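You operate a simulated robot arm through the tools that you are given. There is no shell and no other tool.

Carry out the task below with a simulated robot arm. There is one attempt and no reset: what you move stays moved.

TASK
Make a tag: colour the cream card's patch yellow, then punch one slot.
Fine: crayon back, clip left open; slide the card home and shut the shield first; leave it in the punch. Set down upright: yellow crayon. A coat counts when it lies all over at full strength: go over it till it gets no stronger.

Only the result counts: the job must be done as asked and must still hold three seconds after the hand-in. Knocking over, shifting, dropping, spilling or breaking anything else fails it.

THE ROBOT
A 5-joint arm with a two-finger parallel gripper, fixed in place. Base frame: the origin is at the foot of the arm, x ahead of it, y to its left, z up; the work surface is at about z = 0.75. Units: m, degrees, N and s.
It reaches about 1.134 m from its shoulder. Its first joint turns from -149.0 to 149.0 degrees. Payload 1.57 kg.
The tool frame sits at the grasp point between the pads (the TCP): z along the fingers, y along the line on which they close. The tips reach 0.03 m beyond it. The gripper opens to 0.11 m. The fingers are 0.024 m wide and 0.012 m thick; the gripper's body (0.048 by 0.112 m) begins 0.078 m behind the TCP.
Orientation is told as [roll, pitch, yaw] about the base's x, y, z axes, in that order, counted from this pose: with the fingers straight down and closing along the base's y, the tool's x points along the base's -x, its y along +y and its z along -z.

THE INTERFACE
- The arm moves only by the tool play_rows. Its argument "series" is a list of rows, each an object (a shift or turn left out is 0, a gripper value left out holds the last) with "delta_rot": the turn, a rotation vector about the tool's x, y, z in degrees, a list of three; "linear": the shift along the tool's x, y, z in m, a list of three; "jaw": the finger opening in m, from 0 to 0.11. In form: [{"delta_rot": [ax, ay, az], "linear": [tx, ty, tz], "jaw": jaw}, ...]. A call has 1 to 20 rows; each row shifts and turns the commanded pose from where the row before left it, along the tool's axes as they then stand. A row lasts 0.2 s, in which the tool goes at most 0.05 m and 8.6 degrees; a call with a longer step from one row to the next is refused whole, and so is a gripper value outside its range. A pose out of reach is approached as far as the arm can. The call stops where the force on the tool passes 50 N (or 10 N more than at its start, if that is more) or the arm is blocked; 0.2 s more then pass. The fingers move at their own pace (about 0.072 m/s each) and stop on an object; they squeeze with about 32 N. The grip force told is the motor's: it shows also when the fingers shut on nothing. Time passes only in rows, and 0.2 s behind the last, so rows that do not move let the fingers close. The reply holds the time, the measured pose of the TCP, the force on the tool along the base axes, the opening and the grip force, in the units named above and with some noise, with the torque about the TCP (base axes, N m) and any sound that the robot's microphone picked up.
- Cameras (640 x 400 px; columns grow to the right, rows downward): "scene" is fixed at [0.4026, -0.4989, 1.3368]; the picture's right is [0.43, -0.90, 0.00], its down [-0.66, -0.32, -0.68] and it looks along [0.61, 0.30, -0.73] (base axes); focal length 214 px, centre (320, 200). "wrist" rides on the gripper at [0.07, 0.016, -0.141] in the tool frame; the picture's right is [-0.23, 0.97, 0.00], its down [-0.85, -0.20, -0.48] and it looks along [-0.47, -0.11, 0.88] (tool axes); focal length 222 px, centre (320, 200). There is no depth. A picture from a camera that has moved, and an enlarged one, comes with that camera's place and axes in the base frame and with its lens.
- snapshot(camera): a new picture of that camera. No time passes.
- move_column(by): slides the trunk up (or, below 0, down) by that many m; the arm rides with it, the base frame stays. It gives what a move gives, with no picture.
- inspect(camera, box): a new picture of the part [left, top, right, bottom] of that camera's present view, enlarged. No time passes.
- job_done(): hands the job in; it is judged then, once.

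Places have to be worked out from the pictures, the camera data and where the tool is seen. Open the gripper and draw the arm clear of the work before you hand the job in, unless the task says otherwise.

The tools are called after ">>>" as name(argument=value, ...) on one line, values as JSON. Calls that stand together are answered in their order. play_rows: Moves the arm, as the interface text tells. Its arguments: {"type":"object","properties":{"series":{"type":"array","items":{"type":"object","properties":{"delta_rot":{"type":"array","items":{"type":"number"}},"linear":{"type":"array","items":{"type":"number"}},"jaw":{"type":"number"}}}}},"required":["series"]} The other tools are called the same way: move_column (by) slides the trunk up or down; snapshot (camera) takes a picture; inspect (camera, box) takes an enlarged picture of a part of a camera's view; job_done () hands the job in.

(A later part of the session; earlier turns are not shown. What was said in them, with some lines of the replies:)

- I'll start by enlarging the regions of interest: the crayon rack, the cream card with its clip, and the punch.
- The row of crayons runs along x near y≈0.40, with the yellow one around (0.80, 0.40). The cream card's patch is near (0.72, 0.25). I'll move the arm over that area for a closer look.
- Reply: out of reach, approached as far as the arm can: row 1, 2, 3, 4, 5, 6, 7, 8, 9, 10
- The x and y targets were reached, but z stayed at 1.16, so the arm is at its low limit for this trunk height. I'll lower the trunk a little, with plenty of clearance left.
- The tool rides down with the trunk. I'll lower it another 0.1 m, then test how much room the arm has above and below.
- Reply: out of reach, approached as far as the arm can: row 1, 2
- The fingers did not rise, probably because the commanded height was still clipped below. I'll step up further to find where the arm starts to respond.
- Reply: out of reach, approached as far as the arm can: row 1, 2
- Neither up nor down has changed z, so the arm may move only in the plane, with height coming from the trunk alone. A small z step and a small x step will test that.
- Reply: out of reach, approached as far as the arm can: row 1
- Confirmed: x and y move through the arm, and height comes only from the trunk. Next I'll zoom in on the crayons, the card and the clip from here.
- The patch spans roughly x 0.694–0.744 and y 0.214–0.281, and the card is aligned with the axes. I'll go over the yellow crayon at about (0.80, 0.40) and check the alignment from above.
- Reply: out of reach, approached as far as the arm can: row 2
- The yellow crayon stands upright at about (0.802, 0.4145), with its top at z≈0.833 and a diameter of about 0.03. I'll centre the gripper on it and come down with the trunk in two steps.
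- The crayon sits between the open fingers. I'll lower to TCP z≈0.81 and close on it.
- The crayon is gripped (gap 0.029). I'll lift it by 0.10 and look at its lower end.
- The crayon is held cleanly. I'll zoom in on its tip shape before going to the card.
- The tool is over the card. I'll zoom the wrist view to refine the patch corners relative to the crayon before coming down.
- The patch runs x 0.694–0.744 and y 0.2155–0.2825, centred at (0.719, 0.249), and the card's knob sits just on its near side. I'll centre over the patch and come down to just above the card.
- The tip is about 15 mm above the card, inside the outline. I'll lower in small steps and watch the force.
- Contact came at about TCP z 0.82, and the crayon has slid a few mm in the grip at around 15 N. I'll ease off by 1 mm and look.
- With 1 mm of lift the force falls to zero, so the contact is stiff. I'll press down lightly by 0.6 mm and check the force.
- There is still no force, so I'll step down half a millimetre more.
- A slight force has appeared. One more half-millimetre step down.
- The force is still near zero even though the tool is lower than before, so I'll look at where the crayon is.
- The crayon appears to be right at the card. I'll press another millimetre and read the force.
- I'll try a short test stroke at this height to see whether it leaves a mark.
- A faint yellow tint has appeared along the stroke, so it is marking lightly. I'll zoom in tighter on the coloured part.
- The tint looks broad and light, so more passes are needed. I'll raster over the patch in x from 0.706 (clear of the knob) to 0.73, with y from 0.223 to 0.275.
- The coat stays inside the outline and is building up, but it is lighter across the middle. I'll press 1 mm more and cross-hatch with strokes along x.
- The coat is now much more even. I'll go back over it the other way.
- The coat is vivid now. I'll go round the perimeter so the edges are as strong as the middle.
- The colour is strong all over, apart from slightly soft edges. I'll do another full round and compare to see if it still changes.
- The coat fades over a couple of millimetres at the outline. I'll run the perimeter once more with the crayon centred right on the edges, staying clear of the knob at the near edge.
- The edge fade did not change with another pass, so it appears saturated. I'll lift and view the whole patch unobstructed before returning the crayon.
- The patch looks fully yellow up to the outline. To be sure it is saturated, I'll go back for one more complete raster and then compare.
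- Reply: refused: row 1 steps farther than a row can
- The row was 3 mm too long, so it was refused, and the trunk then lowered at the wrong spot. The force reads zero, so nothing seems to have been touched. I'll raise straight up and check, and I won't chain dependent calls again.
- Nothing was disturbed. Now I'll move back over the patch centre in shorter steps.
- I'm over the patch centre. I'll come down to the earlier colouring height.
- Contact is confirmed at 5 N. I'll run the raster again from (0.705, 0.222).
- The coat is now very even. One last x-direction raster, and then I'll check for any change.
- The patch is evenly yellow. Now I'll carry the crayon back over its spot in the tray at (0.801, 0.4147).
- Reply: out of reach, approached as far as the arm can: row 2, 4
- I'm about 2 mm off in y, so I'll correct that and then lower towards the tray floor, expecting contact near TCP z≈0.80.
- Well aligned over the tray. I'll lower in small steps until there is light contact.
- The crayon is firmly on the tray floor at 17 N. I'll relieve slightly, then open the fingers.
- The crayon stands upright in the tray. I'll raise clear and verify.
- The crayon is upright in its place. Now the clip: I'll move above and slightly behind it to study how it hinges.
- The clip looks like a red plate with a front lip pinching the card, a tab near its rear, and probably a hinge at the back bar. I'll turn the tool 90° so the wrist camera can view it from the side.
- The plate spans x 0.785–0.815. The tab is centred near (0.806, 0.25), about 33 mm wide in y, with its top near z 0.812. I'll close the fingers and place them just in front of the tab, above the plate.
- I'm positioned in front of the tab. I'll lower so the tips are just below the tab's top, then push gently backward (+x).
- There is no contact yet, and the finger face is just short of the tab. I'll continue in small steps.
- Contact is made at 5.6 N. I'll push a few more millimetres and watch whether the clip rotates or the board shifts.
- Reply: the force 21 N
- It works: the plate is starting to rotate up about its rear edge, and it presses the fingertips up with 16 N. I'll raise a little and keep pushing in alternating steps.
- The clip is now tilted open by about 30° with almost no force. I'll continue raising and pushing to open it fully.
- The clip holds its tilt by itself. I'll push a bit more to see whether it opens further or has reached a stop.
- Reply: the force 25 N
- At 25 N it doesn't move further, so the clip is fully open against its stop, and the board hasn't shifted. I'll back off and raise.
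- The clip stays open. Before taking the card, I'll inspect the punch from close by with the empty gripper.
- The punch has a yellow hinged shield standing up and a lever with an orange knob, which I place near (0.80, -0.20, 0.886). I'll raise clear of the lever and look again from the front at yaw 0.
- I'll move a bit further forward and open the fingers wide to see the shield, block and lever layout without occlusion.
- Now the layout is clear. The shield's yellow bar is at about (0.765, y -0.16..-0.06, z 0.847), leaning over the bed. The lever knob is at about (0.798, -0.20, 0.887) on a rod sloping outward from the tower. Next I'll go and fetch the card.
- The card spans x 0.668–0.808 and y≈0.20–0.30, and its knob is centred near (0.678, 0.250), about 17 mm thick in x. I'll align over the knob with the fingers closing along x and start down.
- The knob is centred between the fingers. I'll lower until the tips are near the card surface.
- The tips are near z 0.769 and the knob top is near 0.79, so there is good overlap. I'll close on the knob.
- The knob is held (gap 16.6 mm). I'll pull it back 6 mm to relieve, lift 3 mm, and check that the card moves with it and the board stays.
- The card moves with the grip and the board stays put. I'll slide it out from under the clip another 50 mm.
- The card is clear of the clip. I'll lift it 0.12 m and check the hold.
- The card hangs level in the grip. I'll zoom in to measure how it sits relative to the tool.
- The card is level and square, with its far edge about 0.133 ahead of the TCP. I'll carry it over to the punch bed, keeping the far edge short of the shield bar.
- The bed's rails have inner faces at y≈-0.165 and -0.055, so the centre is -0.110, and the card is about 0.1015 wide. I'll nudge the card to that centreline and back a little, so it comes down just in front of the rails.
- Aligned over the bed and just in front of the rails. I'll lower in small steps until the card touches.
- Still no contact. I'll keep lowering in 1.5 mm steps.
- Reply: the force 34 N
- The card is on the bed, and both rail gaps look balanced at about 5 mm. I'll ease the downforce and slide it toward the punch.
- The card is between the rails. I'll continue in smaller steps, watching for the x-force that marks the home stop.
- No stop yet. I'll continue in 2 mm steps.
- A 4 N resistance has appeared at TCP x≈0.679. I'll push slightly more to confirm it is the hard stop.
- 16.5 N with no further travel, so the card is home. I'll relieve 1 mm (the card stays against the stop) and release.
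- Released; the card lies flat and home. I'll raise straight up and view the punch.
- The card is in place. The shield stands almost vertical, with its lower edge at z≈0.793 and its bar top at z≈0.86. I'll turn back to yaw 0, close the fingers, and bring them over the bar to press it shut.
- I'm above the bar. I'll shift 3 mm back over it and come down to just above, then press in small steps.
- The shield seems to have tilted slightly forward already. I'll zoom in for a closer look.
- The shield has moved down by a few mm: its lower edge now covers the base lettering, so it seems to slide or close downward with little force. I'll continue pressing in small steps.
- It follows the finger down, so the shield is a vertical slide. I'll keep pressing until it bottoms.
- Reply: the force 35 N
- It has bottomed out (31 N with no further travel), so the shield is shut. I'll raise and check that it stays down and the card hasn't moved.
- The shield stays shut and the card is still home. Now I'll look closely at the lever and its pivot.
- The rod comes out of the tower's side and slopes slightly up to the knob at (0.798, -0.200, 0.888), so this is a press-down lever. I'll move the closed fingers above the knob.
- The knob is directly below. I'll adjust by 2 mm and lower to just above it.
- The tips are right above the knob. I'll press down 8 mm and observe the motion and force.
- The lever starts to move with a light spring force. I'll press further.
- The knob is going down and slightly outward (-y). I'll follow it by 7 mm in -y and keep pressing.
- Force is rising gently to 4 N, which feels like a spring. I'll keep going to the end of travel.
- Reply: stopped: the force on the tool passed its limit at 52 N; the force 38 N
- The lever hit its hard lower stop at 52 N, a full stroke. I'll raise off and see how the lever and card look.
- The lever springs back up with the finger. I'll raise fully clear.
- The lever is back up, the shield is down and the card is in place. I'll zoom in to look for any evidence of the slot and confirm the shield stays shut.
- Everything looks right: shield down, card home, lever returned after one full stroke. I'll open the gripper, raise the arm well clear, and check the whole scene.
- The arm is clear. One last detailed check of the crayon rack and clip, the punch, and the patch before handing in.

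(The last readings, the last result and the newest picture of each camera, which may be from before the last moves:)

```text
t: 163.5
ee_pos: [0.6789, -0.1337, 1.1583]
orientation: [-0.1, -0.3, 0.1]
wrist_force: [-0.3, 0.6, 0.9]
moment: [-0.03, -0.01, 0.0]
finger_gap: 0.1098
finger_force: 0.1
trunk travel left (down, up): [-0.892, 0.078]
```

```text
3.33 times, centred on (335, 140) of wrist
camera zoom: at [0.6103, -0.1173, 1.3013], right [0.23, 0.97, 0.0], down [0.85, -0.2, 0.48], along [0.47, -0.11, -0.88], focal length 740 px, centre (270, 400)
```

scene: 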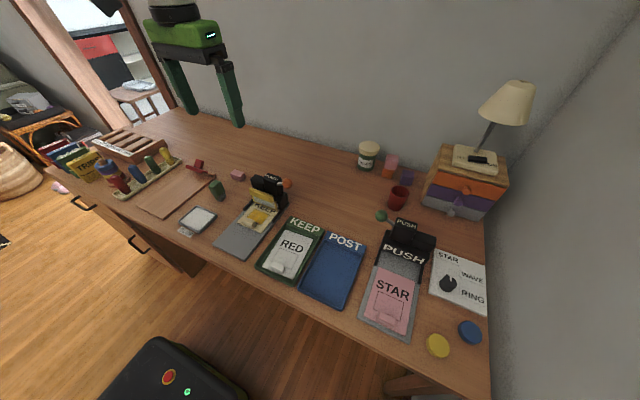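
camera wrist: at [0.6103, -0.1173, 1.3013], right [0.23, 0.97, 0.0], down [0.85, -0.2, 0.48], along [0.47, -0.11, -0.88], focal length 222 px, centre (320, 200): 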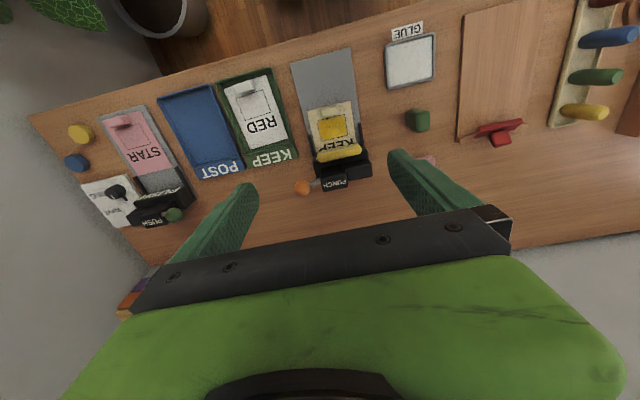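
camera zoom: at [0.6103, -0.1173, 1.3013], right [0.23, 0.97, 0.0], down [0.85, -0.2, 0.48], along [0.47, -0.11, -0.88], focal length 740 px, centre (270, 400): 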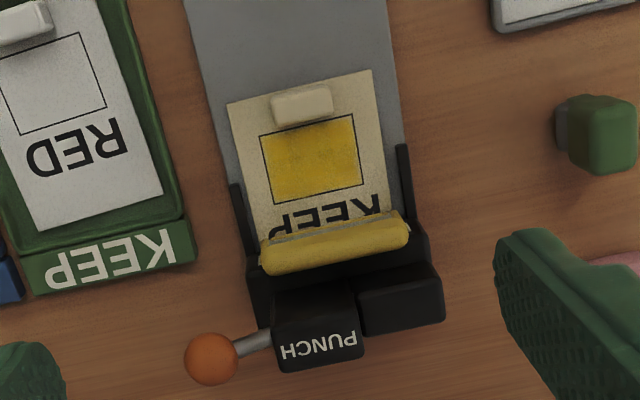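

The patch is fully yellow and the crayon stands upright in its tray. The clip is open, and the card is home in the punch under the shut shield. The lever made one full stroke and returned, although the slot itself is hidden under the punch. Nothing else has moved, so I'm handing in.

>>> job_done()

```text
The job is handed in.
```

I handed in the job with every step done, but I couldn't see the punched slot itself, because it sits under the punch body.

- **Patch:** it is yellow right up to the outline. Further passes made it no stronger.
- **Crayon:** the yellow crayon is back in its tray, standing upright.
- **Clip:** it is open against its stop and stays that way on its own.
- **Card:** it is pushed home against the punch's stop and left there.
- **Shield:** I shut it before punching, and it stayed down.
- **Slot:** I pressed the lever once to its hard lower stop (about 52 N), and it sprang back up. I heard no punching sound and didn't press again, to avoid a second slot.

During colouring, one arm move was refused and the trunk then lowered in the wrong spot, between the clip board and the crayon tray. The force stayed near zero, and pictures taken afterwards showed nothing had moved.

The gripper is open and the arm is clear of the work.
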